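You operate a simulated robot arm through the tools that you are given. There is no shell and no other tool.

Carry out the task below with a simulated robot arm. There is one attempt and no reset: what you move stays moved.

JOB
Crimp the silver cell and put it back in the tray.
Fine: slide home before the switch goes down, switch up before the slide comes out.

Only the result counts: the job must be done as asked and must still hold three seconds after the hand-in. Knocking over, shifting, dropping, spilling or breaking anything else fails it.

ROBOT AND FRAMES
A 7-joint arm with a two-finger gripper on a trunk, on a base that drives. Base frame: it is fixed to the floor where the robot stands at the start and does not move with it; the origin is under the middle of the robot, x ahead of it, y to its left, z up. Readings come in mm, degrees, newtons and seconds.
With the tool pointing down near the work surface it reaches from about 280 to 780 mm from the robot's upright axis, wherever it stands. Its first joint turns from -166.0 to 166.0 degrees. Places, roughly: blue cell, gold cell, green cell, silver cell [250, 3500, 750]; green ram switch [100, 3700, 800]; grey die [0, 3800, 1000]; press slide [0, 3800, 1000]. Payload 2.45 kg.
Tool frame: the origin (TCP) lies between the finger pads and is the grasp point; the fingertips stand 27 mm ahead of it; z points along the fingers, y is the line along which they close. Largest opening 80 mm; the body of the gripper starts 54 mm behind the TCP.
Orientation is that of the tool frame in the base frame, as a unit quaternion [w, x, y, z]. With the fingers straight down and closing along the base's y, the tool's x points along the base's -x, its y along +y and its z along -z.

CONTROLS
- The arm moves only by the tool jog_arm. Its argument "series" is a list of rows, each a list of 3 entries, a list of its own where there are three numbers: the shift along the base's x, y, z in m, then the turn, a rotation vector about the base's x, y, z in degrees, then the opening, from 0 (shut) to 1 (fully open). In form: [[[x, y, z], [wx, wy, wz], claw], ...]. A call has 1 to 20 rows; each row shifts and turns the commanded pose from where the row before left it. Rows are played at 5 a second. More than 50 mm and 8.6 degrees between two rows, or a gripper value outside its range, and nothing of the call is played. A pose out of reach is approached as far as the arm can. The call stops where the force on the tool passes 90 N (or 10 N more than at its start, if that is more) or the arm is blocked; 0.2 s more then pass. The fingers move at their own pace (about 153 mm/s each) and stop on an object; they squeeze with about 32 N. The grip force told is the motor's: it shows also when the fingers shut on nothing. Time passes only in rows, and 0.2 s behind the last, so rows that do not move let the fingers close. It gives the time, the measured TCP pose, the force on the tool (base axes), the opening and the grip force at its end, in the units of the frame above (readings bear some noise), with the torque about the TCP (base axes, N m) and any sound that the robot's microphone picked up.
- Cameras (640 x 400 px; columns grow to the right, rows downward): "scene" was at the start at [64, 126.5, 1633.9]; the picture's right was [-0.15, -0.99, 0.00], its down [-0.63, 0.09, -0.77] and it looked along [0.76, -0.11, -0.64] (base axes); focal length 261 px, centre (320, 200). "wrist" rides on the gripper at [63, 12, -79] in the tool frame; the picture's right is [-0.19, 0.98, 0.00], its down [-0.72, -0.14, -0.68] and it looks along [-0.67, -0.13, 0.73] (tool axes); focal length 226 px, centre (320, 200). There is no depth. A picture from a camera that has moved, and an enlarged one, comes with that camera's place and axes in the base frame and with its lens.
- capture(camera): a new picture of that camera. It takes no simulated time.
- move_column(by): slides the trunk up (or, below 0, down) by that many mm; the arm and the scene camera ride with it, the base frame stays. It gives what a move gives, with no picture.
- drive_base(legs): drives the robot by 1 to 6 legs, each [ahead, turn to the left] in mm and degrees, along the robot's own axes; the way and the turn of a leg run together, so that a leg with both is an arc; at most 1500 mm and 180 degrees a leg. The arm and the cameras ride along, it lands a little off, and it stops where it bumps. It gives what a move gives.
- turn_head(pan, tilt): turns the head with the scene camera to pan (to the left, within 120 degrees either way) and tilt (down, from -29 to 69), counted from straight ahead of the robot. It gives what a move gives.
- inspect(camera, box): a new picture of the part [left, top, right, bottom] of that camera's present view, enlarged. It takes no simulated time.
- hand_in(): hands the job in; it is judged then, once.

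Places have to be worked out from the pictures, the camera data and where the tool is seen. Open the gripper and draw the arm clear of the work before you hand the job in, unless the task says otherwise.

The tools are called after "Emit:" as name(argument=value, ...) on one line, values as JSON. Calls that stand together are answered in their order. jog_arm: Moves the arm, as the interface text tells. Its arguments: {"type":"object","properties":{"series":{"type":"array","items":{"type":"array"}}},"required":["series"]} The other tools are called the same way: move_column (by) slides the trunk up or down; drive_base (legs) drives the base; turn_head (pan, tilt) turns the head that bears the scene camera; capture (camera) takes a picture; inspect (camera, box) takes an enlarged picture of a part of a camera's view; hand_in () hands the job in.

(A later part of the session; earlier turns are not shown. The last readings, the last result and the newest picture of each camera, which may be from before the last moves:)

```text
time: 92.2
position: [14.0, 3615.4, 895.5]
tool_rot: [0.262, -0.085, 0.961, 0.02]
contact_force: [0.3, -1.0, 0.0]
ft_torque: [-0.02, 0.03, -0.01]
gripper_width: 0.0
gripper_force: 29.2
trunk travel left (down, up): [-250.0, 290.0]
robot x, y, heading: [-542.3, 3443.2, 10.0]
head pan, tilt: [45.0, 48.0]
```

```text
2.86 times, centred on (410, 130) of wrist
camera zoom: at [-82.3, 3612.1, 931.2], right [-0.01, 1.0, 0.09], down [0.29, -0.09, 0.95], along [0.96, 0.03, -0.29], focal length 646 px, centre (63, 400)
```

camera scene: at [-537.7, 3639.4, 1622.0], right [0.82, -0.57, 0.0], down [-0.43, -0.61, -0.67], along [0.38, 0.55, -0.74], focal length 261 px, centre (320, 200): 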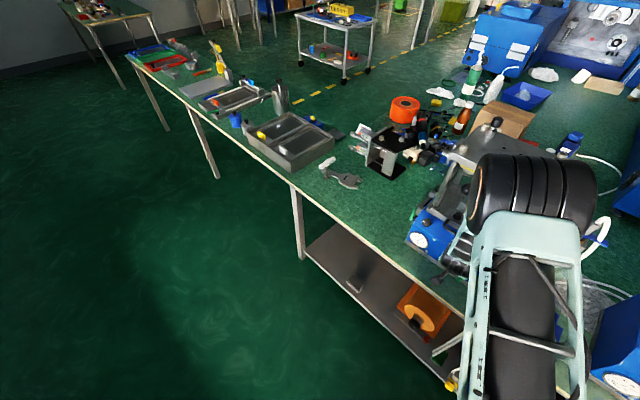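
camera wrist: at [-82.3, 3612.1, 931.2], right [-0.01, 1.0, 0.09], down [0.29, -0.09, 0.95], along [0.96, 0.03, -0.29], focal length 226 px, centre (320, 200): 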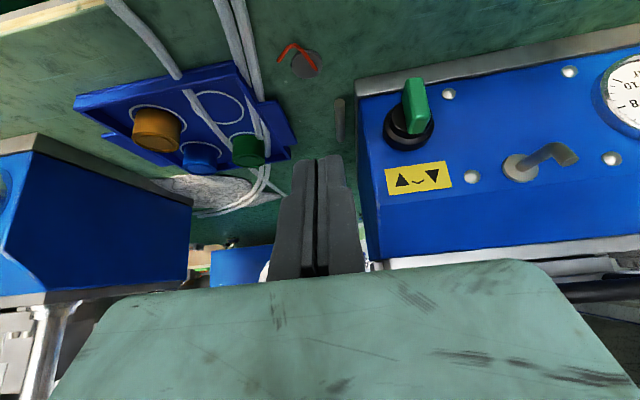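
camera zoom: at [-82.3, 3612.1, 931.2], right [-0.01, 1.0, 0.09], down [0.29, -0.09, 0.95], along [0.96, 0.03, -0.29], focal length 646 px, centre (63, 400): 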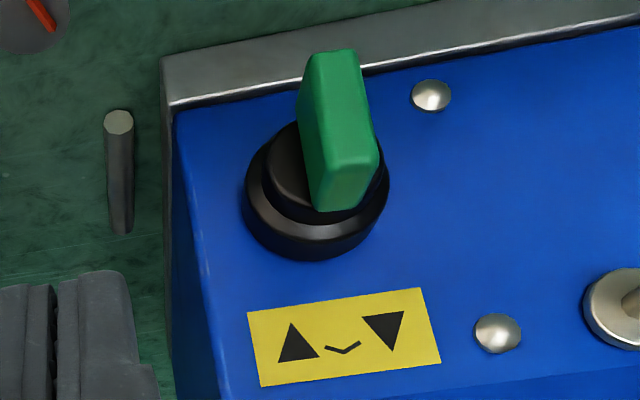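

The paddle is upright like the label's edges, as at the start. Now I retrace the path to the handle: un-tilt, turn 90°, tilt again, fingers 20 mm open, 125 mm short of the handle.

Emit:
jog_arm(series=[[[-0.026, 0.024, 0.045], [-1.305, 7.39, 0], 0.1], [[-0.026, 0.024, 0.045], [-1.305, 7.39, 0], 0.1], [[-0.026, 0.024, 0.045], [-1.305, 7.39, 0], 0.1], [[-0.026, 0.024, 0.045], [-1.305, 7.39, 0], 0.1], [[0, 0, 0.024], [0, 0, 0], 0.26], [[0, 0, 0], [0, 0, 8.2], 0.26], [[0, 0, 0], [0, 0, 8.2], 0.26], [[0, 0, 0], [0, 0, 8.2], 0.26], [[0, 0, 0], [0, 0, 8.2], 0.26], [[0, 0, 0], [0, 0, 8.2], 0.26], [[0, 0, 0], [0, 0, 8.2], 0.26], [[0, 0, 0], [0, 0, 8.2], 0.26], [[0, 0, 0], [0, 0, 8.2], 0.26], [[0, 0, 0], [0, 0, 8.2], 0.26], [[0, 0, 0], [0, 0, 8.1], 0.26], [[0, 0, 0], [0, 0, 8.1], 0.26], [[0.02075, 0.01325, -0.005], [1.305, -7.39, 0], 0.26], [[0.02075, 0.01325, -0.005], [1.305, -7.39, 0], 0.26], [[0.02075, 0.01325, -0.005], [1.305, -7.39, 0], 0.26], [[0.02075, 0.01325, -0.005], [1.305, -7.39, 0], 0.26]])

Emit:
capture(camera="wrist")

Emit:
capture(camera="scene")

```text
refused: row 1 steps farther than a row can; nothing moved
```

```text
taken
camera wrist: at [-82.3, 3612.1, 931.2], right [-0.01, 1.0, 0.09], down [0.29, -0.09, 0.95], along [0.96, 0.03, -0.29], focal length 226 px, centre (320, 200)
```

wrist: 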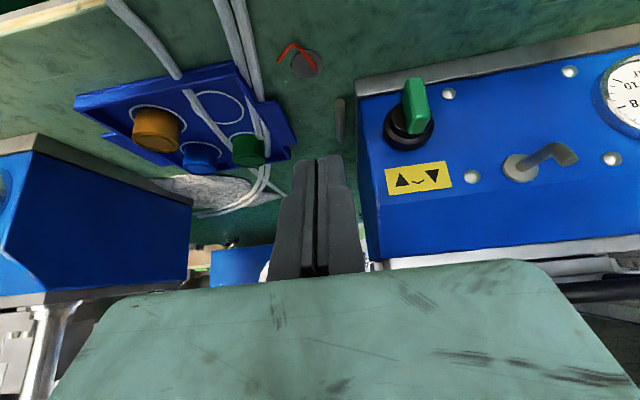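

```text
taken
camera scene: at [-538.5, 3639.1, 1622.0], right [0.82, -0.57, 0.0], down [-0.43, -0.61, -0.67], along [0.38, 0.55, -0.74], focal length 261 px, centre (320, 200)
```

scene: 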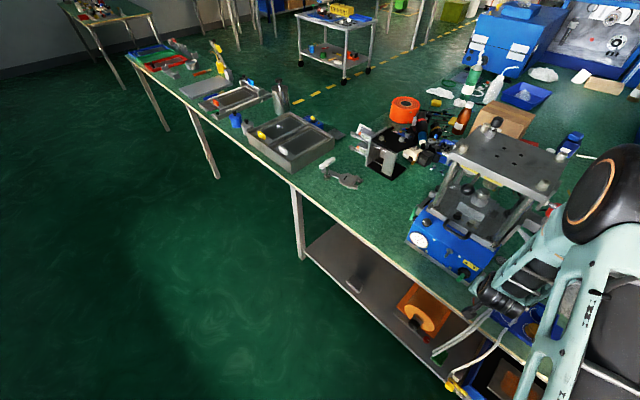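

The first row was too long a step (57 mm). I split the retreat into shorter rows and send the same path in two calls.

Emit:
jog_arm(series=[[[-0.02, 0.012, 0.03], [-1.305, 7.39, 0], 0.1], [[-0.02, 0.016, 0.03], [-1.305, 7.39, 0], 0.1], [[-0.02, 0.016, 0.03], [-1.305, 7.39, 0], 0.1], [[-0.02, 0.016, 0.03], [-1.305, 7.39, 0], 0.1], [[-0.012, 0.018, 0.042], [0, 0, 0], 0.26], [[-0.012, 0.018, 0.042], [0, 0, 0], 0.26], [[0, 0, 0], [0, 0, 8.2], 0.26], [[0, 0, 0], [0, 0, 8.2], 0.26], [[0, 0, 0], [0, 0, 8.2], 0.26], [[0, 0, 0], [0, 0, 8.2], 0.26], [[0, 0, 0], [0, 0, 8.2], 0.26], [[0, 0, 0], [0, 0, 8.2], 0.26], [[0, 0, 0], [0, 0, 8.2], 0.26], [[0, 0, 0], [0, 0, 8.2], 0.26], [[0, 0, 0], [0, 0, 8.2], 0.26], [[0, 0, 0], [0, 0, 8.1], 0.26], [[0, 0, 0], [0, 0, 8.1], 0.26]])

Emit:
jog_arm(series=[[[0.02075, 0.01325, -0.005], [1.305, -7.39, 0], 0.26], [[0.02075, 0.01325, -0.005], [1.305, -7.39, 0], 0.26], [[0.02075, 0.01325, -0.005], [1.305, -7.39, 0], 0.26], [[0.02075, 0.01325, -0.005], [1.305, -7.39, 0], 0.26], [[0, 0, 0], [0, 0, 0], 0.26]])

Emit:
capture(camera="wrist")

```text
time: 95.8
position: [-89.5, 3711.0, 1098.3]
tool_rot: [-0.004, 0.768, -0.641, -0.001]
contact_force: [-0.4, -0.4, 0.0]
ft_torque: [0.01, 0.0, 0.05]
gripper_width: 20.7
gripper_force: 0.0
trunk travel left (down, up): [-250.0, 290.0]
robot x, y, heading: [-541.4, 3439.7, 9.7]
head pan, tilt: [45.0, 48.0]
```

```text
time: 97.0
position: [-6.4, 3763.8, 1078.7]
tool_rot: [-0.203, 0.741, -0.619, 0.166]
contact_force: [-0.4, 0.1, -0.1]
ft_torque: [0.01, -0.01, 0.03]
gripper_width: 21.0
gripper_force: 0.1
trunk travel left (down, up): [-250.0, 290.0]
robot x, y, heading: [-537.6, 3441.7, 9.7]
head pan, tilt: [45.0, 48.0]
```

```text
taken
camera wrist: at [-45.6, 3692.3, 1141.4], right [-0.87, 0.04, -0.5], down [-0.35, 0.66, 0.66], along [0.36, 0.75, -0.56], focal length 226 px, centre (320, 200)
```

wrist: 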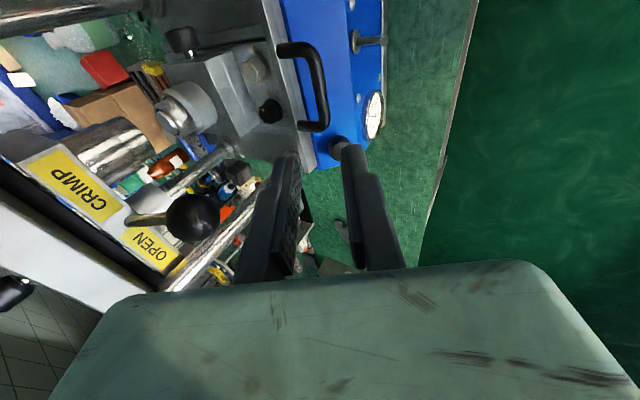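

The pose matches the one after my earlier withdrawal, so I retrace it in to the handle, and check before closing.

Emit:
jog_arm(series=[[[0.0181, 0.0032, -0.0304], [0, 0, 0], 0.26], [[0.0181, 0.0032, -0.0304], [0, 0, 0], 0.26], [[0.0181, 0.0032, -0.0304], [0, 0, 0], 0.26], [[0, 0, 0], [0, 0, 0], 0.26]])

Emit:
capture(camera="wrist")

```text
time: 98.0
position: [47.6, 3773.5, 987.3]
tool_rot: [-0.203, 0.74, -0.619, 0.165]
contact_force: [0.1, -0.4, -0.4]
ft_torque: [-0.03, -0.02, 0.0]
gripper_width: 21.0
gripper_force: 0.0
trunk travel left (down, up): [-250.0, 290.0]
robot x, y, heading: [-541.1, 3439.9, 10.0]
head pan, tilt: [45.0, 48.0]
```

```text
taken
camera wrist: at [8.7, 3701.9, 1049.3], right [-0.87, 0.04, -0.49], down [-0.35, 0.66, 0.66], along [0.36, 0.75, -0.56], focal length 226 px, centre (320, 200)
```

wrist: 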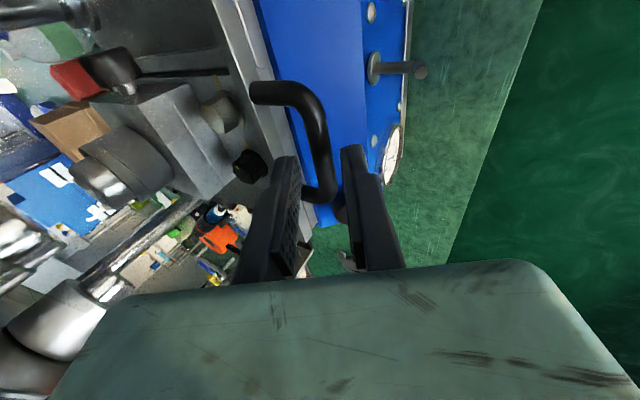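

The crossbar is centred between the fingers. I advance the last 18 mm and close on it.

Emit:
jog_arm(series=[[[0.0098, 0.0017, -0.016], [0, 0, 0], 0.26], [[0, 0, 0], [0, 0, 0], 0.1], [[0, 0, 0], [0, 0, 0], 0.05], [[0, 0, 0], [0, 0, 0], 0.05]])

Emit:
inspect(camera="scene", box=[435, 155, 505, 225])

```text
time: 99.0
position: [57.8, 3774.0, 969.6]
tool_rot: [-0.202, 0.741, -0.619, 0.166]
contact_force: [-1.9, -3.4, -2.1]
ft_torque: [-0.38, -0.04, 0.12]
gripper_width: 11.9
gripper_force: 38.4
trunk travel left (down, up): [-250.0, 290.0]
robot x, y, heading: [-539.8, 3442.2, 10.1]
head pan, tilt: [45.0, 48.0]
```

```text
5.71 times, centred on (470, 190) of scene
camera zoom: at [-538.0, 3639.2, 1622.0], right [0.82, -0.57, 0.0], down [-0.43, -0.61, -0.67], along [0.38, 0.55, -0.74], focal length 1492 px, centre (-537, 257)
```

zoom: 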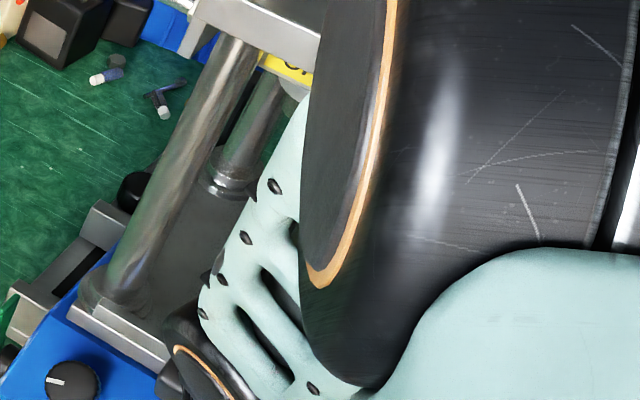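

Gripped at 11.9 mm with little load; the switch is up and the ram clear. I pull the slide out, first 30 mm.

Emit:
jog_arm(series=[[[-0.005, -0.0009, 0], [0, 0, 0], 0.05], [[-0.00788, -0.00139, 0], [0, 0, 0], 0.05], [[-0.00788, -0.00139, 0], [0, 0, 0], 0.05], [[-0.00788, -0.00139, 0], [0, 0, 0], 0.05]])

Emit:
capture(camera="wrist")

```text
time: 100.0
position: [28.3, 3770.1, 971.1]
tool_rot: [-0.201, 0.741, -0.619, 0.166]
contact_force: [-0.8, -5.4, -11.7]
ft_torque: [-0.2, 0.05, 0.23]
gripper_width: 11.5
gripper_force: 37.8
trunk travel left (down, up): [-250.0, 290.0]
robot x, y, heading: [-536.6, 3440.9, 9.8]
head pan, tilt: [45.0, 48.0]
```

```text
taken
camera wrist: at [-10.2, 3698.3, 1033.0], right [-0.87, 0.04, -0.49], down [-0.34, 0.66, 0.66], along [0.35, 0.75, -0.56], focal length 226 px, centre (320, 200)
```

wrist: 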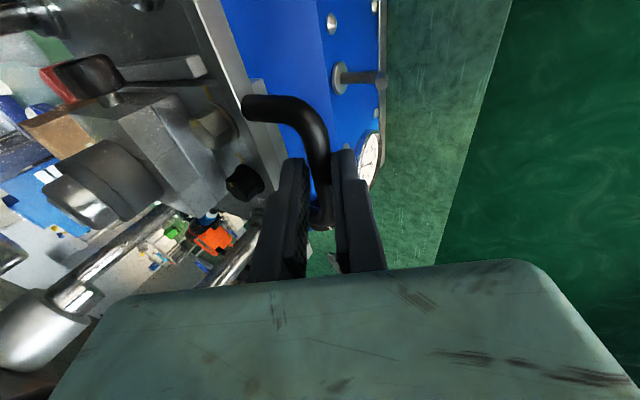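

The slide comes out freely. I pull on another 100 mm.

Emit:
jog_arm(series=[[[-0.00985, -0.00174, -0.001], [0, 0, 0], 0.05], [[-0.00985, -0.00174, 0], [0, 0, 0], 0.05], [[-0.00985, -0.00174, 0], [0, 0, 0], 0.05], [[-0.00985, -0.00174, 0], [0, 0, 0], 0.05], [[-0.00985, -0.00174, 0], [0, 0, 0], 0.05], [[-0.00985, -0.00174, 0], [0, 0, 0], 0.05], [[-0.00985, -0.00174, 0], [0, 0, 0], 0.05], [[-0.00985, -0.00174, 0], [0, 0, 0], 0.05], [[-0.00985, -0.00174, 0], [0, 0, 0], 0.05], [[-0.00985, -0.00174, 0], [0, 0, 0], 0.05]])

Emit:
capture(camera="wrist")

```text
time: 102.2
position: [-70.0, 3751.5, 970.9]
tool_rot: [-0.202, 0.74, -0.62, 0.165]
contact_force: [-1.1, -2.0, -10.6]
ft_torque: [-0.34, 0.02, 0.11]
gripper_width: 11.8
gripper_force: 38.2
trunk travel left (down, up): [-250.0, 290.0]
robot x, y, heading: [-537.2, 3439.0, 10.1]
head pan, tilt: [45.0, 48.0]
```

```text
taken
camera wrist: at [-108.5, 3681.6, 1033.0], right [-0.87, 0.04, -0.49], down [-0.35, 0.66, 0.66], along [0.35, 0.75, -0.56], focal length 226 px, centre (320, 200)
```

wrist: 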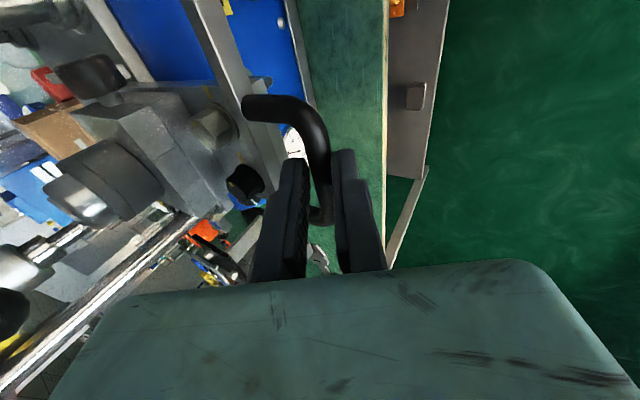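

Another 54 mm brings it to where it stood at the start; I pull the last part gently.

Emit:
jog_arm(series=[[[-0.00985, -0.00174, -0.0005], [0, 0, 0], 0.05], [[-0.00985, -0.00174, 0], [0, 0, 0], 0.05], [[-0.00985, -0.00174, 0], [0, 0, 0], 0.05], [[-0.00985, -0.00174, 0], [0, 0, 0], 0.05], [[-0.0059, -0.001, 0], [0, 0, 0], 0.05], [[-0.0059, -0.001, 0], [0, 0, 0], 0.05], [[0, 0, 0], [0, 0, 0], 0.05]])

Emit:
capture(camera="wrist")

```text
time: 103.8
position: [-121.1, 3745.1, 971.3]
tool_rot: [-0.202, 0.741, -0.619, 0.166]
contact_force: [-0.3, -5.2, 3.0]
ft_torque: [-0.11, -0.01, 0.28]
gripper_width: 11.9
gripper_force: 38.8
trunk travel left (down, up): [-250.0, 290.0]
robot x, y, heading: [-539.5, 3444.9, 9.6]
head pan, tilt: [45.0, 48.0]
```

```text
taken
camera wrist: at [-160.0, 3672.9, 1032.9], right [-0.87, 0.04, -0.49], down [-0.35, 0.66, 0.66], along [0.36, 0.75, -0.56], focal length 226 px, centre (320, 200)
```

wrist: 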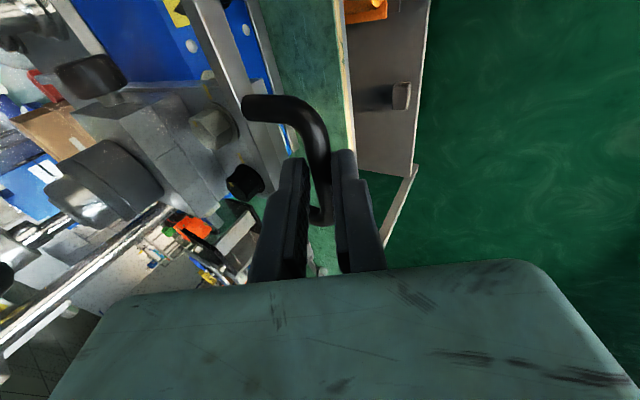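

The slide is out again. I open, withdraw along the tool axis, then un-tilt and turn the tool back 90°.

Emit:
jog_arm(series=[[[0, 0, 0], [0, 0, 0], 0.26], [[0, 0, 0], [0, 0, 0], 0.26], [[-0.01, -0.0018, 0.0172], [0, 0, 0], 0.26], [[-0.0176, -0.0031, 0.0304], [0, 0, 0], 0.26], [[-0.0176, -0.0031, 0.0304], [0, 0, 0], 0.26], [[0, 0, 0.03], [0, 0, 0], 0.26], [[0.012, 0.002, 0.01], [-1.305, 7.39, 0], 0.4], [[0.012, 0.002, 0.01], [-1.305, 7.39, 0], 0.4], [[0.012, 0.002, 0.01], [-1.305, 7.39, 0], 0.4], [[0.012, 0.002, 0.01], [-1.305, 7.39, 0], 0.4]])

Emit:
jog_arm(series=[[[0, 0, 0], [0, 0, -8.2], 0.6], [[0, 0, 0], [0, 0, -8.2], 0.6], [[0, 0, 0], [0, 0, -8.2], 0.6], [[0, 0, 0], [0, 0, -8.2], 0.6], [[0, 0, 0], [0, 0, -8.2], 0.6], [[0, 0, 0], [0, 0, -8.2], 0.6], [[0, 0, 0], [0, 0, -8.2], 0.6], [[0, 0, 0], [0, 0, -8.2], 0.6], [[0, 0, 0], [0, 0, -8.2], 0.6], [[0, 0, 0], [0, 0, -8.1], 0.6], [[0, 0, 0], [0, 0, -8.1], 0.6]])

Emit:
capture(camera="wrist")

Emit:
capture(camera="scene")

```text
time: 106.0
position: [-119.6, 3744.2, 1116.9]
tool_rot: [-0.003, 0.767, -0.641, -0.002]
contact_force: [-0.3, -0.7, 0.5]
ft_torque: [0.03, 0.02, 0.01]
gripper_width: 32.1
gripper_force: 0.1
trunk travel left (down, up): [-250.0, 290.0]
robot x, y, heading: [-536.9, 3443.9, 9.8]
head pan, tilt: [45.0, 48.0]
```

```text
time: 108.4
position: [-118.3, 3744.9, 1119.4]
tool_rot: [0.003, -0.087, 0.996, -0.003]
contact_force: [0.4, -0.3, -0.7]
ft_torque: [-0.03, -0.01, -0.01]
gripper_width: 48.2
gripper_force: 0.0
trunk travel left (down, up): [-250.0, 290.0]
robot x, y, heading: [-537.7, 3443.3, 9.8]
head pan, tilt: [45.0, 48.0]
```

```text
taken
camera wrist: at [-183.3, 3747.7, 1198.1], right [0.02, 1.0, 0.0], down [0.73, -0.01, 0.69], along [0.69, -0.02, -0.73], focal length 226 px, centre (320, 200)
```

wrist: 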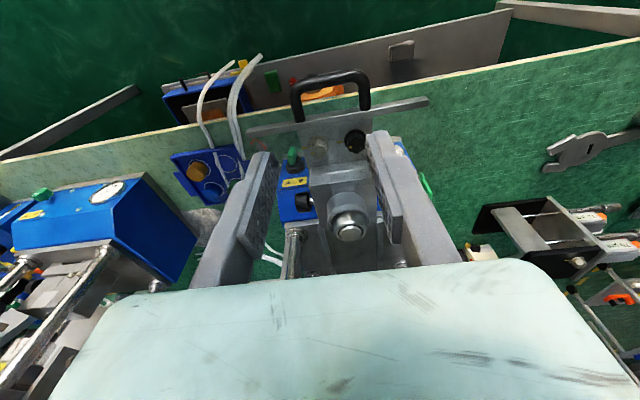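

```text
taken
camera scene: at [-538.2, 3639.5, 1622.0], right [0.82, -0.57, 0.0], down [-0.43, -0.61, -0.67], along [0.38, 0.55, -0.74], focal length 261 px, centre (320, 200)
```

scene: 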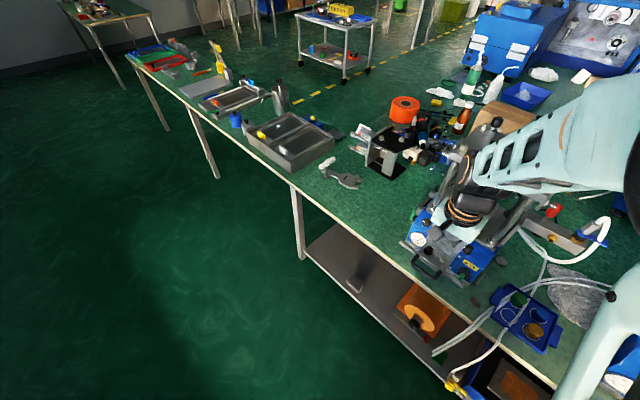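

The slide is out with the crimped cell (shiny cap) in the nest. I go over it at a height that clears the guard and look.

Emit:
jog_arm(series=[[[0.034, 0.0075, 0], [0, 0, 0], 0.63], [[0.034, 0.0075, 0], [0, 0, 0], 0.63], [[0.034, 0.0075, 0], [0, 0, 0], 0.63], [[0.025, 0.0055, 0], [0, 0, 0], 0.63]])

Emit:
inspect(camera="wrist", box=[240, 60, 400, 220])

Emit:
inspect(camera="scene", box=[410, 180, 490, 280])

```text
time: 109.4
position: [9.1, 3772.9, 1118.7]
tool_rot: [0.004, -0.087, 0.996, -0.003]
contact_force: [-0.6, 0.5, 1.0]
ft_torque: [-0.01, -0.01, 0.0]
gripper_width: 50.3
gripper_force: 0.1
trunk travel left (down, up): [-250.0, 290.0]
robot x, y, heading: [-540.5, 3442.3, 10.1]
head pan, tilt: [45.0, 48.0]
```

```text
2.50 times, centred on (320, 140) of wrist
camera zoom: at [-56.1, 3775.5, 1198.1], right [0.02, 1.0, 0.0], down [0.73, -0.01, 0.69], along [0.69, -0.02, -0.73], focal length 565 px, centre (320, 350)
```

zoom: 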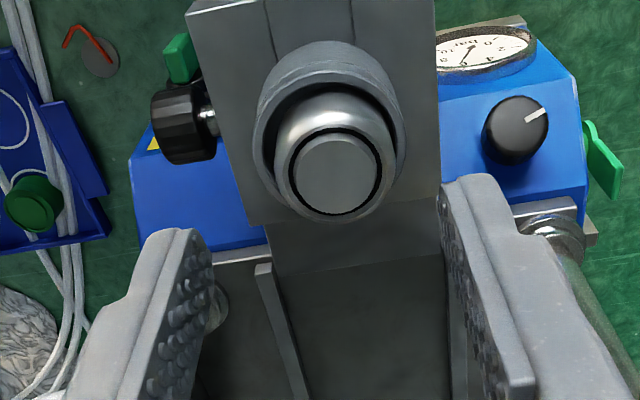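

```text
4.00 times, centred on (450, 230) of scene
camera zoom: at [-537.3, 3639.5, 1621.9], right [0.82, -0.57, 0.0], down [-0.43, -0.61, -0.67], along [0.38, 0.55, -0.74], focal length 1045 px, centre (-200, 80)
```

zoom: 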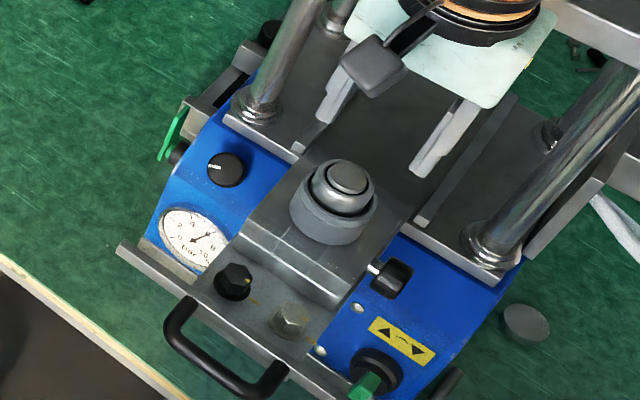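

The cell is crimped, seated upright; from the slide's position it should be at TCP (18.8, 3775.8). I shift over it and lower to just above, checking the straddle.

Emit:
jog_arm(series=[[[0.0095, 0.003, -0.02], [0, 0, 0], 0.63], [[0, 0, -0.02], [0, 0, 0], 0.63], [[0, 0, -0.015], [0, 0, 0], 0.63], [[0, 0, 0], [0, 0, 0], 0.63]])

Emit:
inspect(camera="wrist", box=[240, 80, 400, 240])

Emit:
inspect(camera="scene", box=[420, 190, 480, 260])

```text
time: 110.4
position: [18.3, 3777.1, 1062.3]
tool_rot: [0.003, -0.088, 0.996, -0.002]
contact_force: [0.7, 0.1, 0.5]
ft_torque: [-0.01, 0.04, -0.02]
gripper_width: 50.4
gripper_force: 0.1
trunk travel left (down, up): [-250.0, 290.0]
robot x, y, heading: [-542.5, 3443.4, 9.7]
head pan, tilt: [45.0, 48.0]
```

```text
2.50 times, centred on (320, 160) of wrist
camera zoom: at [-46.2, 3778.2, 1142.6], right [0.02, 1.0, 0.0], down [0.73, -0.01, 0.69], along [0.69, -0.02, -0.73], focal length 565 px, centre (320, 300)
```

zoom: 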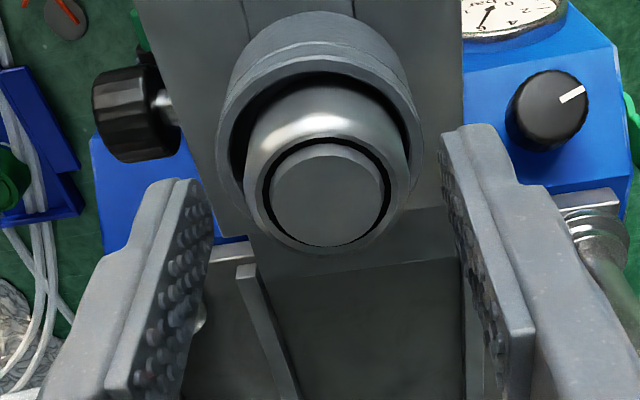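

```text
5.71 times, centred on (450, 225) of scene
camera zoom: at [-537.9, 3639.4, 1622.0], right [0.82, -0.57, 0.0], down [-0.43, -0.61, -0.67], along [0.38, 0.55, -0.74], focal length 1492 px, centre (-423, 57)
```

zoom: 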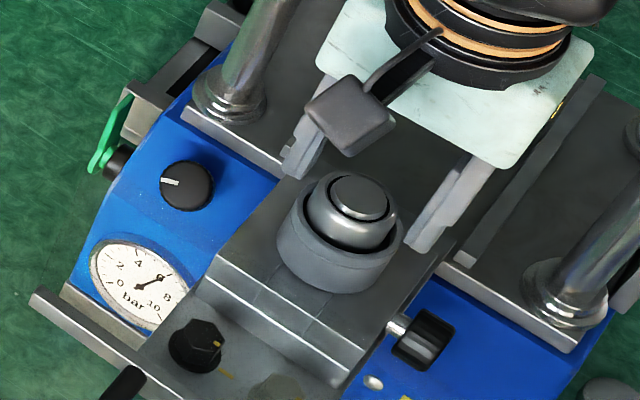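

Well centred. I lower to about z 1049 (fingertips just at the nest's rim) and close.

Emit:
jog_arm(series=[[[0, 0, -0.008], [0, 0, 0], 0.63], [[0, 0, -0.005], [0, 0, 0], 0.63], [[0, 0, 0], [0, 0, 0], 0.63]])

```text
time: 111.2
position: [18.6, 3776.3, 1051.1]
tool_rot: [0.003, -0.088, 0.996, -0.003]
contact_force: [-0.4, 0.0, 4.5]
ft_torque: [-0.05, 0.0, -0.02]
gripper_width: 49.9
gripper_force: 0.0
trunk travel left (down, up): [-250.0, 290.0]
robot x, y, heading: [-540.1, 3438.6, 9.9]
head pan, tilt: [45.0, 48.0]
```

The tips just touch the rim (4.5 N). I ease up half a millimetre and close on the cell.

Emit:
jog_arm(series=[[[0, 0, 0.0007], [0, 0, 0], 0.63], [[0, 0, 0], [0, 0, 0], 0.4], [[0, 0, 0], [0, 0, 0], 0.2], [[0, 0, 0], [0, 0, 0], 0.2]])

Emit:
inspect(camera="wrist", box=[240, 80, 400, 240])

```text
time: 112.2
position: [19.4, 3775.4, 1050.9]
tool_rot: [0.004, -0.088, 0.996, -0.002]
contact_force: [0.8, 0.5, -0.2]
ft_torque: [0.0, 0.01, -0.02]
gripper_width: 36.7
gripper_force: 32.0
trunk travel left (down, up): [-250.0, 290.0]
robot x, y, heading: [-537.2, 3446.5, 9.9]
head pan, tilt: [45.0, 48.0]
```

```text
2.50 times, centred on (320, 160) of wrist
camera zoom: at [-46.3, 3778.2, 1130.1], right [0.02, 1.0, 0.0], down [0.73, -0.01, 0.69], along [0.69, -0.02, -0.73], focal length 565 px, centre (320, 300)
```

zoom: 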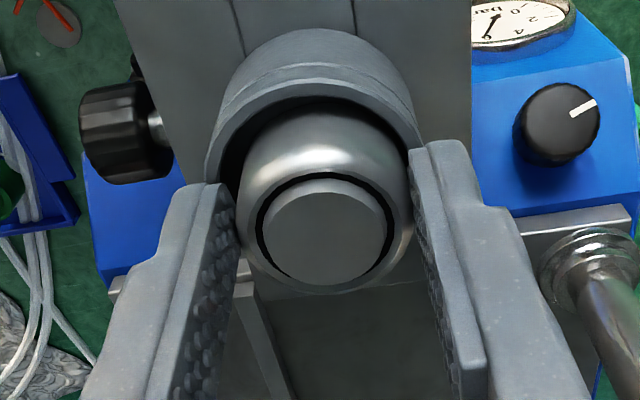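

Held (36.7 mm). I lift it straight out of the nest by 60 mm and check.

Emit:
jog_arm(series=[[[0, 0, 0.01], [0, 0, 0], 0.2], [[0, 0, 0.02], [0, 0, 0], 0.2], [[0, 0, 0.035], [0, 0, 0], 0.2], [[-0.018, -0.018, 0], [0, 0, 0], 0.2]])

Emit:
capture(camera="wrist")

```text
time: 113.2
position: [-2.1, 3757.6, 1118.2]
tool_rot: [0.003, -0.088, 0.996, -0.002]
contact_force: [0.9, -0.4, -0.5]
ft_torque: [0.01, 0.01, 0.01]
gripper_width: 36.6
gripper_force: 31.9
trunk travel left (down, up): [-250.0, 290.0]
robot x, y, heading: [-540.0, 3440.0, 10.0]
head pan, tilt: [45.0, 48.0]
```

```text
taken
camera wrist: at [-66.7, 3759.4, 1196.3], right [0.02, 1.0, 0.0], down [0.73, -0.01, 0.69], along [0.69, -0.02, -0.73], focal length 226 px, centre (320, 200)
```

wrist: 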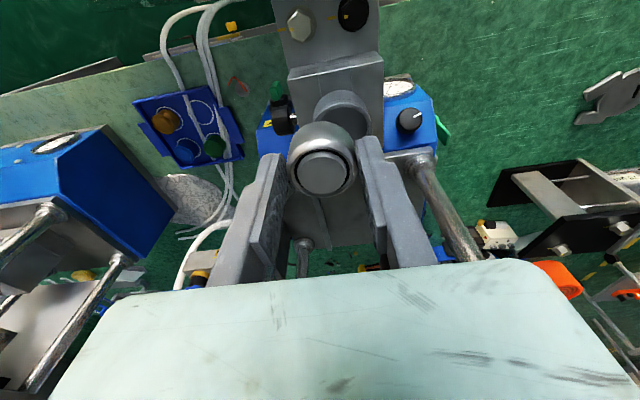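

The crimped cell is held securely. I carry it back to the gap between the presses, above the tray.

Emit:
jog_arm(series=[[[-0.006, -0.045, 0], [0, 0, 0], 0.2], [[-0.006, -0.046, 0], [0, 0, 0], 0.2], [[-0.006, -0.046, 0], [0, 0, 0], 0.2], [[-0.006, -0.046, 0], [0, 0, 0], 0.2], [[-0.006, -0.045, 0], [0, 0, 0], 0.2], [[0.02, 0, -0.03], [0, 0, 0], 0.2], [[0.03, 0, -0.035], [0, 0, 0], 0.2], [[0.03, 0, -0.035], [0, 0, 0], 0.2], [[0.03, 0, -0.035], [0, 0, 0], 0.2], [[0.018, 0, -0.035], [0, 0, 0], 0.2]])

Emit:
capture(camera="wrist")

Emit:
capture(camera="scene")

```text
time: 115.4
position: [100.2, 3529.4, 947.0]
tool_rot: [0.004, -0.089, 0.996, -0.002]
contact_force: [0.0, 0.3, -0.3]
ft_torque: [0.0, 0.01, -0.01]
gripper_width: 36.9
gripper_force: 32.1
trunk travel left (down, up): [-250.0, 290.0]
robot x, y, heading: [-537.3, 3438.3, 9.7]
head pan, tilt: [45.0, 48.0]
```

```text
taken
camera wrist: at [35.2, 3531.8, 1025.6], right [0.02, 1.0, 0.0], down [0.73, -0.01, 0.69], along [0.69, -0.01, -0.73], focal length 226 px, centre (320, 200)
```

wrist: 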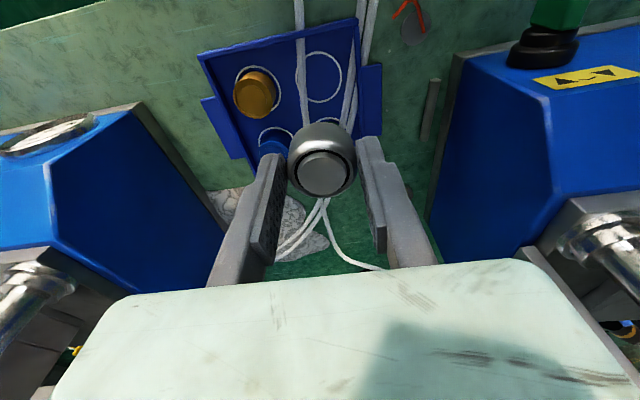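

```text
taken
camera scene: at [-537.3, 3639.0, 1622.0], right [0.82, -0.57, 0.0], down [-0.43, -0.61, -0.67], along [0.38, 0.55, -0.74], focal length 261 px, centre (320, 200)
```

scene: 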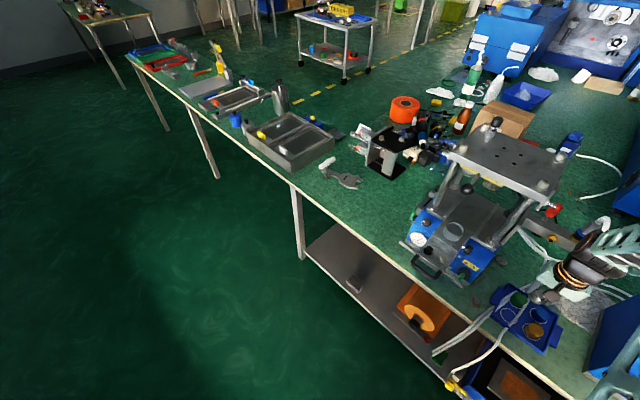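

The nest is empty and the silver socket's ring is right below (within about 1 mm). I lower to z 830 and check.

Emit:
jog_arm(series=[[[-0.001, 0.001, -0.035], [0, 0, 0], 0.2], [[0, 0, -0.035], [0, 0, 0], 0.2], [[0, 0, -0.03], [0, 0, 0], 0.2], [[0, 0, -0.015], [0, 0, 0], 0.2]])

Emit:
inspect(camera="wrist", box=[200, 60, 440, 260])

Emit:
inspect(camera="scene", box=[480, 250, 590, 360])

```text
time: 116.4
position: [97.8, 3532.6, 830.7]
tool_rot: [0.003, -0.088, 0.996, -0.002]
contact_force: [-0.4, -0.2, -1.1]
ft_torque: [-0.03, 0.0, 0.04]
gripper_width: 36.6
gripper_force: 32.3
trunk travel left (down, up): [-250.0, 290.0]
robot x, y, heading: [-538.9, 3439.9, 10.0]
head pan, tilt: [45.0, 48.0]
```

```text
2.00 times, centred on (320, 160) of wrist
camera zoom: at [32.5, 3534.3, 909.8], right [0.02, 1.0, 0.0], down [0.73, -0.01, 0.69], along [0.69, -0.02, -0.73], focal length 452 px, centre (320, 280)
```

zoom: 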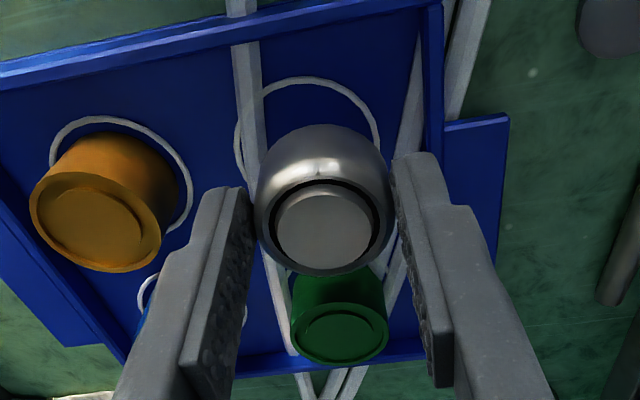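

```text
3.64 times, centred on (535, 305) of scene
camera zoom: at [-537.7, 3639.2, 1622.0], right [0.82, -0.57, 0.0], down [-0.43, -0.61, -0.67], along [0.38, 0.55, -0.74], focal length 950 px, centre (-462, -182)
```

zoom: 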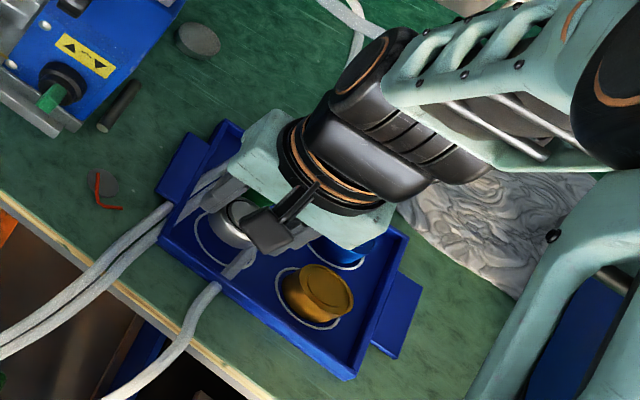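

The cell is about 3.5 mm left of the ring's centre; I correct that and lower in small steps until it touches down.

Emit:
jog_arm(series=[[[0.0005, -0.0035, 0], [0, 0, 0], 0.2], [[0, 0, -0.005], [0, 0, 0], 0.2], [[0, 0, -0.003], [0, 0, 0], 0.2], [[0, 0, 0], [0, 0, 0], 0.2]])

Emit:
inspect(camera="wrist", box=[200, 60, 440, 260])

```text
time: 117.4
position: [97.7, 3525.1, 823.0]
tool_rot: [0.003, -0.086, 0.996, -0.003]
contact_force: [0.2, -0.6, -1.7]
ft_torque: [0.01, 0.01, 0.02]
gripper_width: 36.9
gripper_force: 32.3
trunk travel left (down, up): [-250.0, 290.0]
robot x, y, heading: [-538.2, 3442.8, 9.6]
head pan, tilt: [45.0, 48.0]
```

```text
2.00 times, centred on (320, 160) of wrist
camera zoom: at [32.9, 3526.5, 902.3], right [0.02, 1.0, 0.0], down [0.73, -0.01, 0.69], along [0.69, -0.02, -0.73], focal length 452 px, centre (320, 280)
```

zoom: 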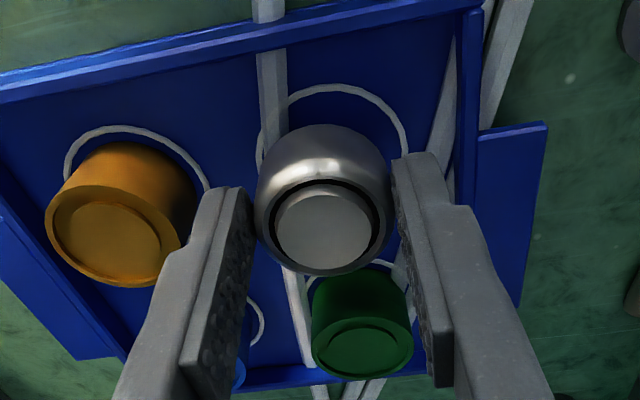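

Now it's about 3 mm to the right of the ring's centre (the pose wanders a little). I shift back 3 mm and lower further in small steps.

Emit:
jog_arm(series=[[[0, 0.003, 0], [0, 0, 0], 0.2], [[0, 0, -0.002], [0, 0, 0], 0.2], [[0, 0, 0], [0, 0, 0], 0.2]])

Emit:
inspect(camera="wrist", box=[200, 60, 440, 260])

```text
time: 118.2
position: [97.0, 3529.7, 820.4]
tool_rot: [0.004, -0.089, 0.996, -0.003]
contact_force: [0.6, -0.5, -0.4]
ft_torque: [-0.01, 0.0, -0.01]
gripper_width: 36.8
gripper_force: 32.1
trunk travel left (down, up): [-250.0, 290.0]
robot x, y, heading: [-542.3, 3442.5, 9.9]
head pan, tilt: [45.0, 48.0]
```

```text
2.00 times, centred on (320, 160) of wrist
camera zoom: at [32.0, 3532.2, 900.3], right [0.02, 1.0, 0.0], down [0.73, -0.01, 0.69], along [0.69, -0.01, -0.73], focal length 452 px, centre (320, 280)
```

zoom: 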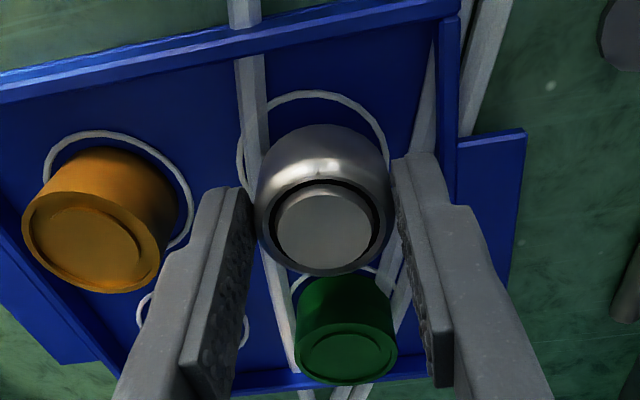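

In x it is good; I shift 1.5 mm right and continue down.

Emit:
jog_arm(series=[[[0.001, -0.0015, -0.002], [0, 0, 0], 0.2], [[0, 0, -0.002], [0, 0, 0], 0.2], [[0, 0, 0], [0, 0, 0], 0.2]])

Emit:
inspect(camera="wrist", box=[200, 60, 440, 260])

```text
time: 119.0
position: [99.3, 3529.0, 816.8]
tool_rot: [0.004, -0.088, 0.996, -0.003]
contact_force: [0.4, 0.6, -0.2]
ft_torque: [0.01, 0.0, -0.01]
gripper_width: 36.7
gripper_force: 31.7
trunk travel left (down, up): [-250.0, 290.0]
robot x, y, heading: [-537.9, 3439.8, 9.9]
head pan, tilt: [45.0, 48.0]
```

```text
2.00 times, centred on (320, 160) of wrist
camera zoom: at [33.9, 3530.0, 895.8], right [0.02, 1.0, 0.0], down [0.73, -0.01, 0.69], along [0.69, -0.02, -0.73], focal length 452 px, centre (320, 280)
```

zoom: 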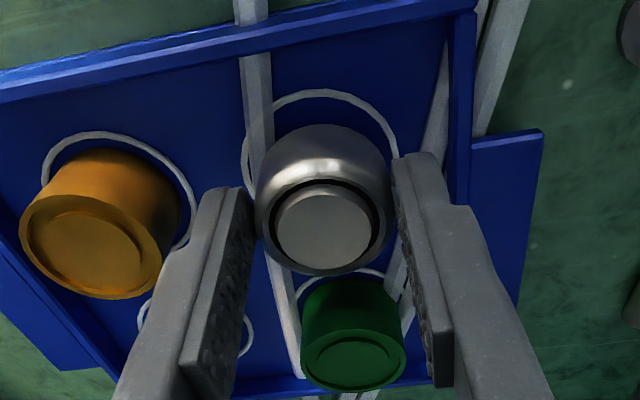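

Centred now. I go on down in small steps until contact.

Emit:
jog_arm(series=[[[0, 0, -0.0015], [0, 0, 0], 0.2], [[0, 0, -0.001], [0, 0, 0], 0.2], [[0, 0, 0], [0, 0, 0], 0.2]])

```text
time: 119.8
position: [99.4, 3529.2, 813.9]
tool_rot: [0.004, -0.088, 0.996, -0.002]
contact_force: [-0.3, -0.1, -1.4]
ft_torque: [-0.03, 0.01, 0.01]
gripper_width: 36.6
gripper_force: 32.2
trunk travel left (down, up): [-250.0, 290.0]
robot x, y, heading: [-538.0, 3437.9, 9.6]
head pan, tilt: [45.0, 48.0]
```

Still no contact at z 813.9; two more small steps.

Emit:
jog_arm(series=[[[0, 0, -0.001], [0, 0, 0], 0.2], [[0, 0, -0.001], [0, 0, 0], 0.2], [[0, 0, 0], [0, 0, 0], 0.2]])

Emit:
inspect(camera="wrist", box=[200, 60, 440, 260])

```text
time: 120.6
position: [98.1, 3530.0, 814.0]
tool_rot: [0.005, -0.089, 0.996, -0.003]
contact_force: [-0.6, -0.8, -1.0]
ft_torque: [0.01, 0.03, 0.04]
gripper_width: 36.7
gripper_force: 31.6
trunk travel left (down, up): [-250.0, 290.0]
robot x, y, heading: [-538.5, 3439.4, 9.8]
head pan, tilt: [45.0, 48.0]
```

```text
2.00 times, centred on (320, 160) of wrist
camera zoom: at [33.7, 3530.8, 891.8], right [0.02, 1.0, 0.0], down [0.73, -0.01, 0.69], along [0.69, -0.02, -0.73], focal length 452 px, centre (320, 280)
```

zoom: 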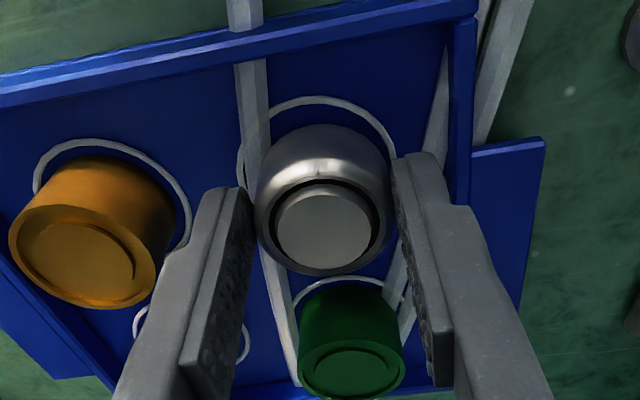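

No contact yet; the cell's lower edge still shows a small gap. I continue in 1 mm steps.

Emit:
jog_arm(series=[[[0, 0, -0.0015], [0, 0, 0], 0.2], [[0, 0, -0.0015], [0, 0, 0], 0.2], [[0, 0, 0], [0, 0, 0], 0.2]])

```text
time: 121.4
position: [98.5, 3529.8, 809.2]
tool_rot: [0.003, -0.088, 0.996, -0.002]
contact_force: [0.9, 0.0, -0.6]
ft_torque: [-0.01, -0.02, 0.0]
gripper_width: 36.7
gripper_force: 31.8
trunk travel left (down, up): [-250.0, 290.0]
robot x, y, heading: [-539.4, 3438.8, 9.9]
head pan, tilt: [45.0, 48.0]
```

No contact even at 809. I look again before going lower.

Emit:
inspect(camera="wrist", box=[240, 80, 400, 220])

Emit:
inspect(camera="scene", box=[500, 275, 560, 335])

```text
2.86 times, centred on (320, 150) of wrist
camera zoom: at [33.2, 3531.3, 888.6], right [0.02, 1.0, 0.0], down [0.73, -0.01, 0.69], along [0.69, -0.02, -0.73], focal length 646 px, centre (320, 343)
```

zoom: 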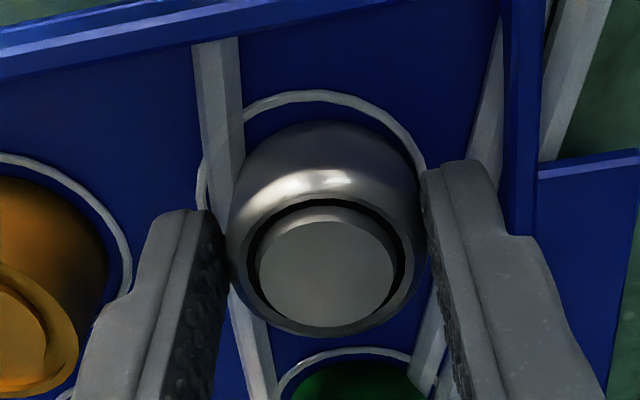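

```text
6.67 times, centred on (530, 305) of scene
camera zoom: at [-538.0, 3639.2, 1622.0], right [0.82, -0.57, 0.0], down [-0.43, -0.61, -0.67], along [0.38, 0.55, -0.74], focal length 1741 px, centre (-1080, -500)
```

zoom: 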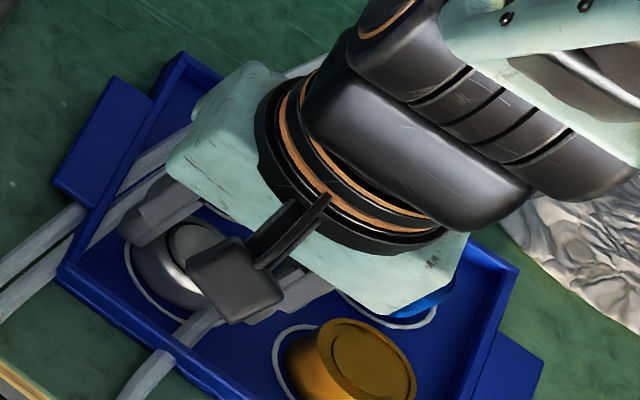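

The gap now resembles that of the seated gold cell, so the floor is near. I continue in 1 mm steps.

Emit:
jog_arm(series=[[[0, 0, -0.001], [0, 0, 0], 0.2], [[0, 0, -0.001], [0, 0, 0], 0.2], [[0, 0, 0], [0, 0, 0], 0.2]])

```text
time: 122.2
position: [99.0, 3528.2, 809.2]
tool_rot: [0.005, -0.088, 0.996, -0.003]
contact_force: [-0.4, -1.6, 10.4]
ft_torque: [0.01, -0.09, -0.04]
gripper_width: 36.8
gripper_force: 31.8
trunk travel left (down, up): [-250.0, 290.0]
robot x, y, heading: [-542.4, 3442.0, 10.1]
head pan, tilt: [45.0, 48.0]
```

Touchdown (10 N upward). I release to 50 mm opening and lift straight up.

Emit:
jog_arm(series=[[[0, 0, 0.0005], [0, 0, 0], 0.2], [[0, 0, 0], [0, 0, 0], 0.45], [[0, 0, 0], [0, 0, 0], 0.6], [[0, 0, 0], [0, 0, 0], 0.62], [[0, 0, 0.02], [0, 0, 0], 0.62], [[0, 0, 0.03], [0, 0, 0], 0.62], [[-0.01, 0, 0.04], [0, 0, 0], 0.62]])

Emit:
capture(camera="wrist")

Emit:
inspect(camera="scene", box=[480, 265, 580, 355])

```text
time: 123.8
position: [89.9, 3530.6, 898.0]
tool_rot: [0.004, -0.088, 0.996, -0.001]
contact_force: [-0.2, 0.2, -0.2]
ft_torque: [-0.02, 0.02, 0.0]
gripper_width: 49.7
gripper_force: 0.1
trunk travel left (down, up): [-250.0, 290.0]
robot x, y, heading: [-537.7, 3439.1, 9.9]
head pan, tilt: [45.0, 48.0]
```

```text
taken
camera wrist: at [24.2, 3532.7, 978.5], right [0.02, 1.0, 0.0], down [0.73, -0.01, 0.69], along [0.69, -0.02, -0.73], focal length 226 px, centre (320, 200)
```

wrist: 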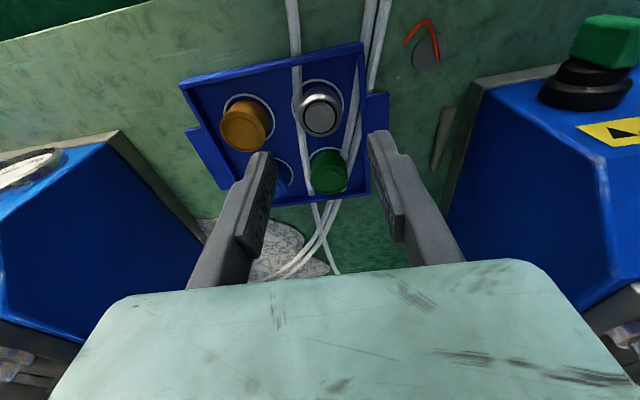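

```text
4.44 times, centred on (530, 310) of scene
camera zoom: at [-538.4, 3639.1, 1622.1], right [0.82, -0.57, 0.0], down [-0.43, -0.61, -0.67], along [0.38, 0.55, -0.74], focal length 1161 px, centre (-613, -289)
```

zoom: 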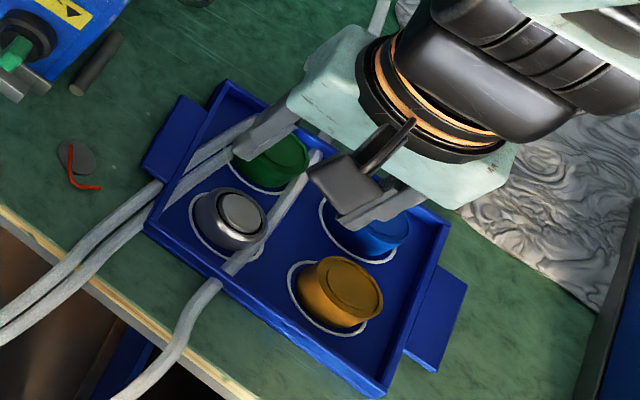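

The silver cell stands in its socket. I enlarge the tray to check it and its neighbours.

Emit:
inspect(camera="wrist", box=[170, 30, 410, 220])

Emit:
jog_arm(series=[[[-0.03, 0, 0.04], [0, 0, 0], 0.62], [[-0.03, 0, 0.04], [0, 0, 0], 0.62], [[-0.04, 0, 0.03], [0, 0, 0], 0.8], [[-0.04, 0, 0.02], [0, 0, 0], 1.0]])

Emit:
inspect(camera="wrist", box=[200, 60, 400, 200])

Emit:
capture(camera="scene")

```text
2.11 times, centred on (290, 125) of wrist
camera zoom: at [24.2, 3532.7, 978.5], right [0.02, 1.0, 0.0], down [0.73, -0.01, 0.69], along [0.69, -0.02, -0.73], focal length 476 px, centre (383, 358)
```

zoom: 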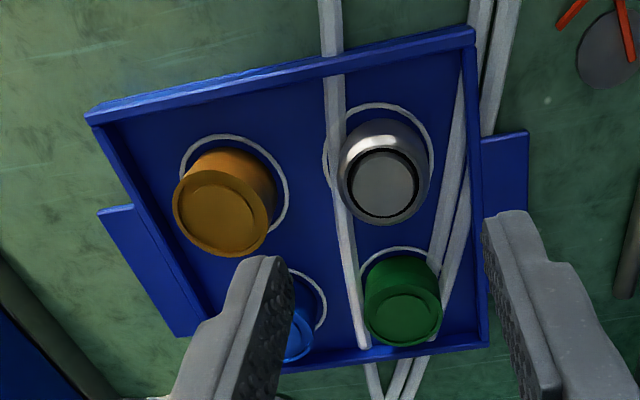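

```text
time: 124.8
position: [-51.3, 3529.6, 1031.0]
tool_rot: [0.004, -0.088, 0.996, -0.001]
contact_force: [0.4, 0.6, -0.2]
ft_torque: [-0.01, -0.01, 0.02]
gripper_width: 80.0
gripper_force: 0.1
trunk travel left (down, up): [-250.0, 290.0]
robot x, y, heading: [-537.3, 3443.6, 10.0]
head pan, tilt: [45.0, 48.0]
```

```text
2.86 times, centred on (300, 130) of wrist
camera zoom: at [-116.0, 3531.5, 1108.8], right [0.02, 1.0, 0.0], down [0.73, -0.01, 0.69], along [0.69, -0.02, -0.73], focal length 646 px, centre (377, 400)
```

zoom: 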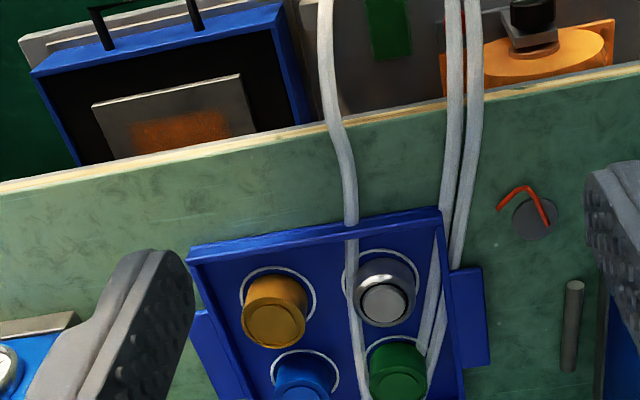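

```text
taken
camera scene: at [-539.2, 3639.1, 1622.1], right [0.82, -0.57, 0.0], down [-0.43, -0.61, -0.67], along [0.38, 0.55, -0.74], focal length 261 px, centre (320, 200)
```

scene: 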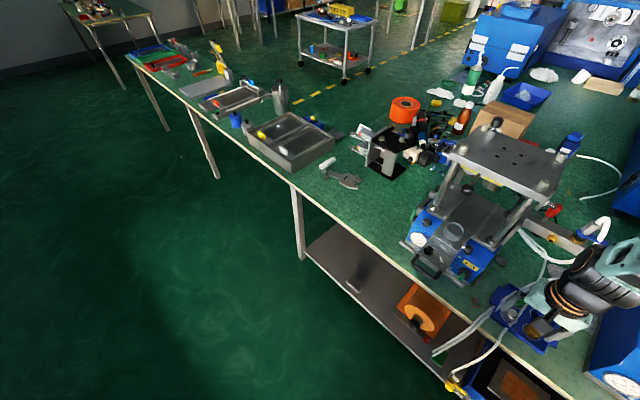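

All four cells stand in their rings. I make a last check of the switch and press.

Emit:
inspect(camera="scene", box=[400, 180, 520, 300])

Emit:
capture(camera="wrist")

```text
3.33 times, centred on (460, 240) of scene
camera zoom: at [-539.2, 3639.1, 1622.1], right [0.82, -0.57, 0.0], down [-0.43, -0.61, -0.67], along [0.38, 0.55, -0.74], focal length 871 px, centre (-147, 67)
```

zoom: 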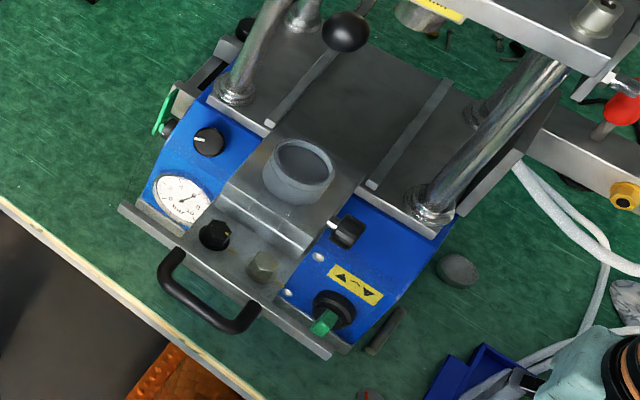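

```text
taken
camera wrist: at [-116.0, 3531.5, 1108.8], right [0.02, 1.0, 0.0], down [0.73, -0.01, 0.69], along [0.69, -0.02, -0.73], focal length 226 px, centre (320, 200)
```

wrist: 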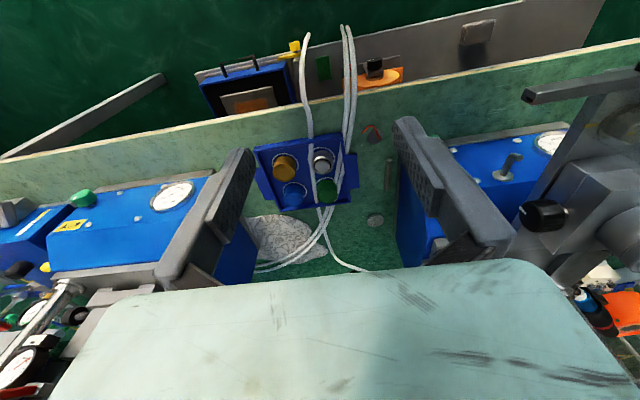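

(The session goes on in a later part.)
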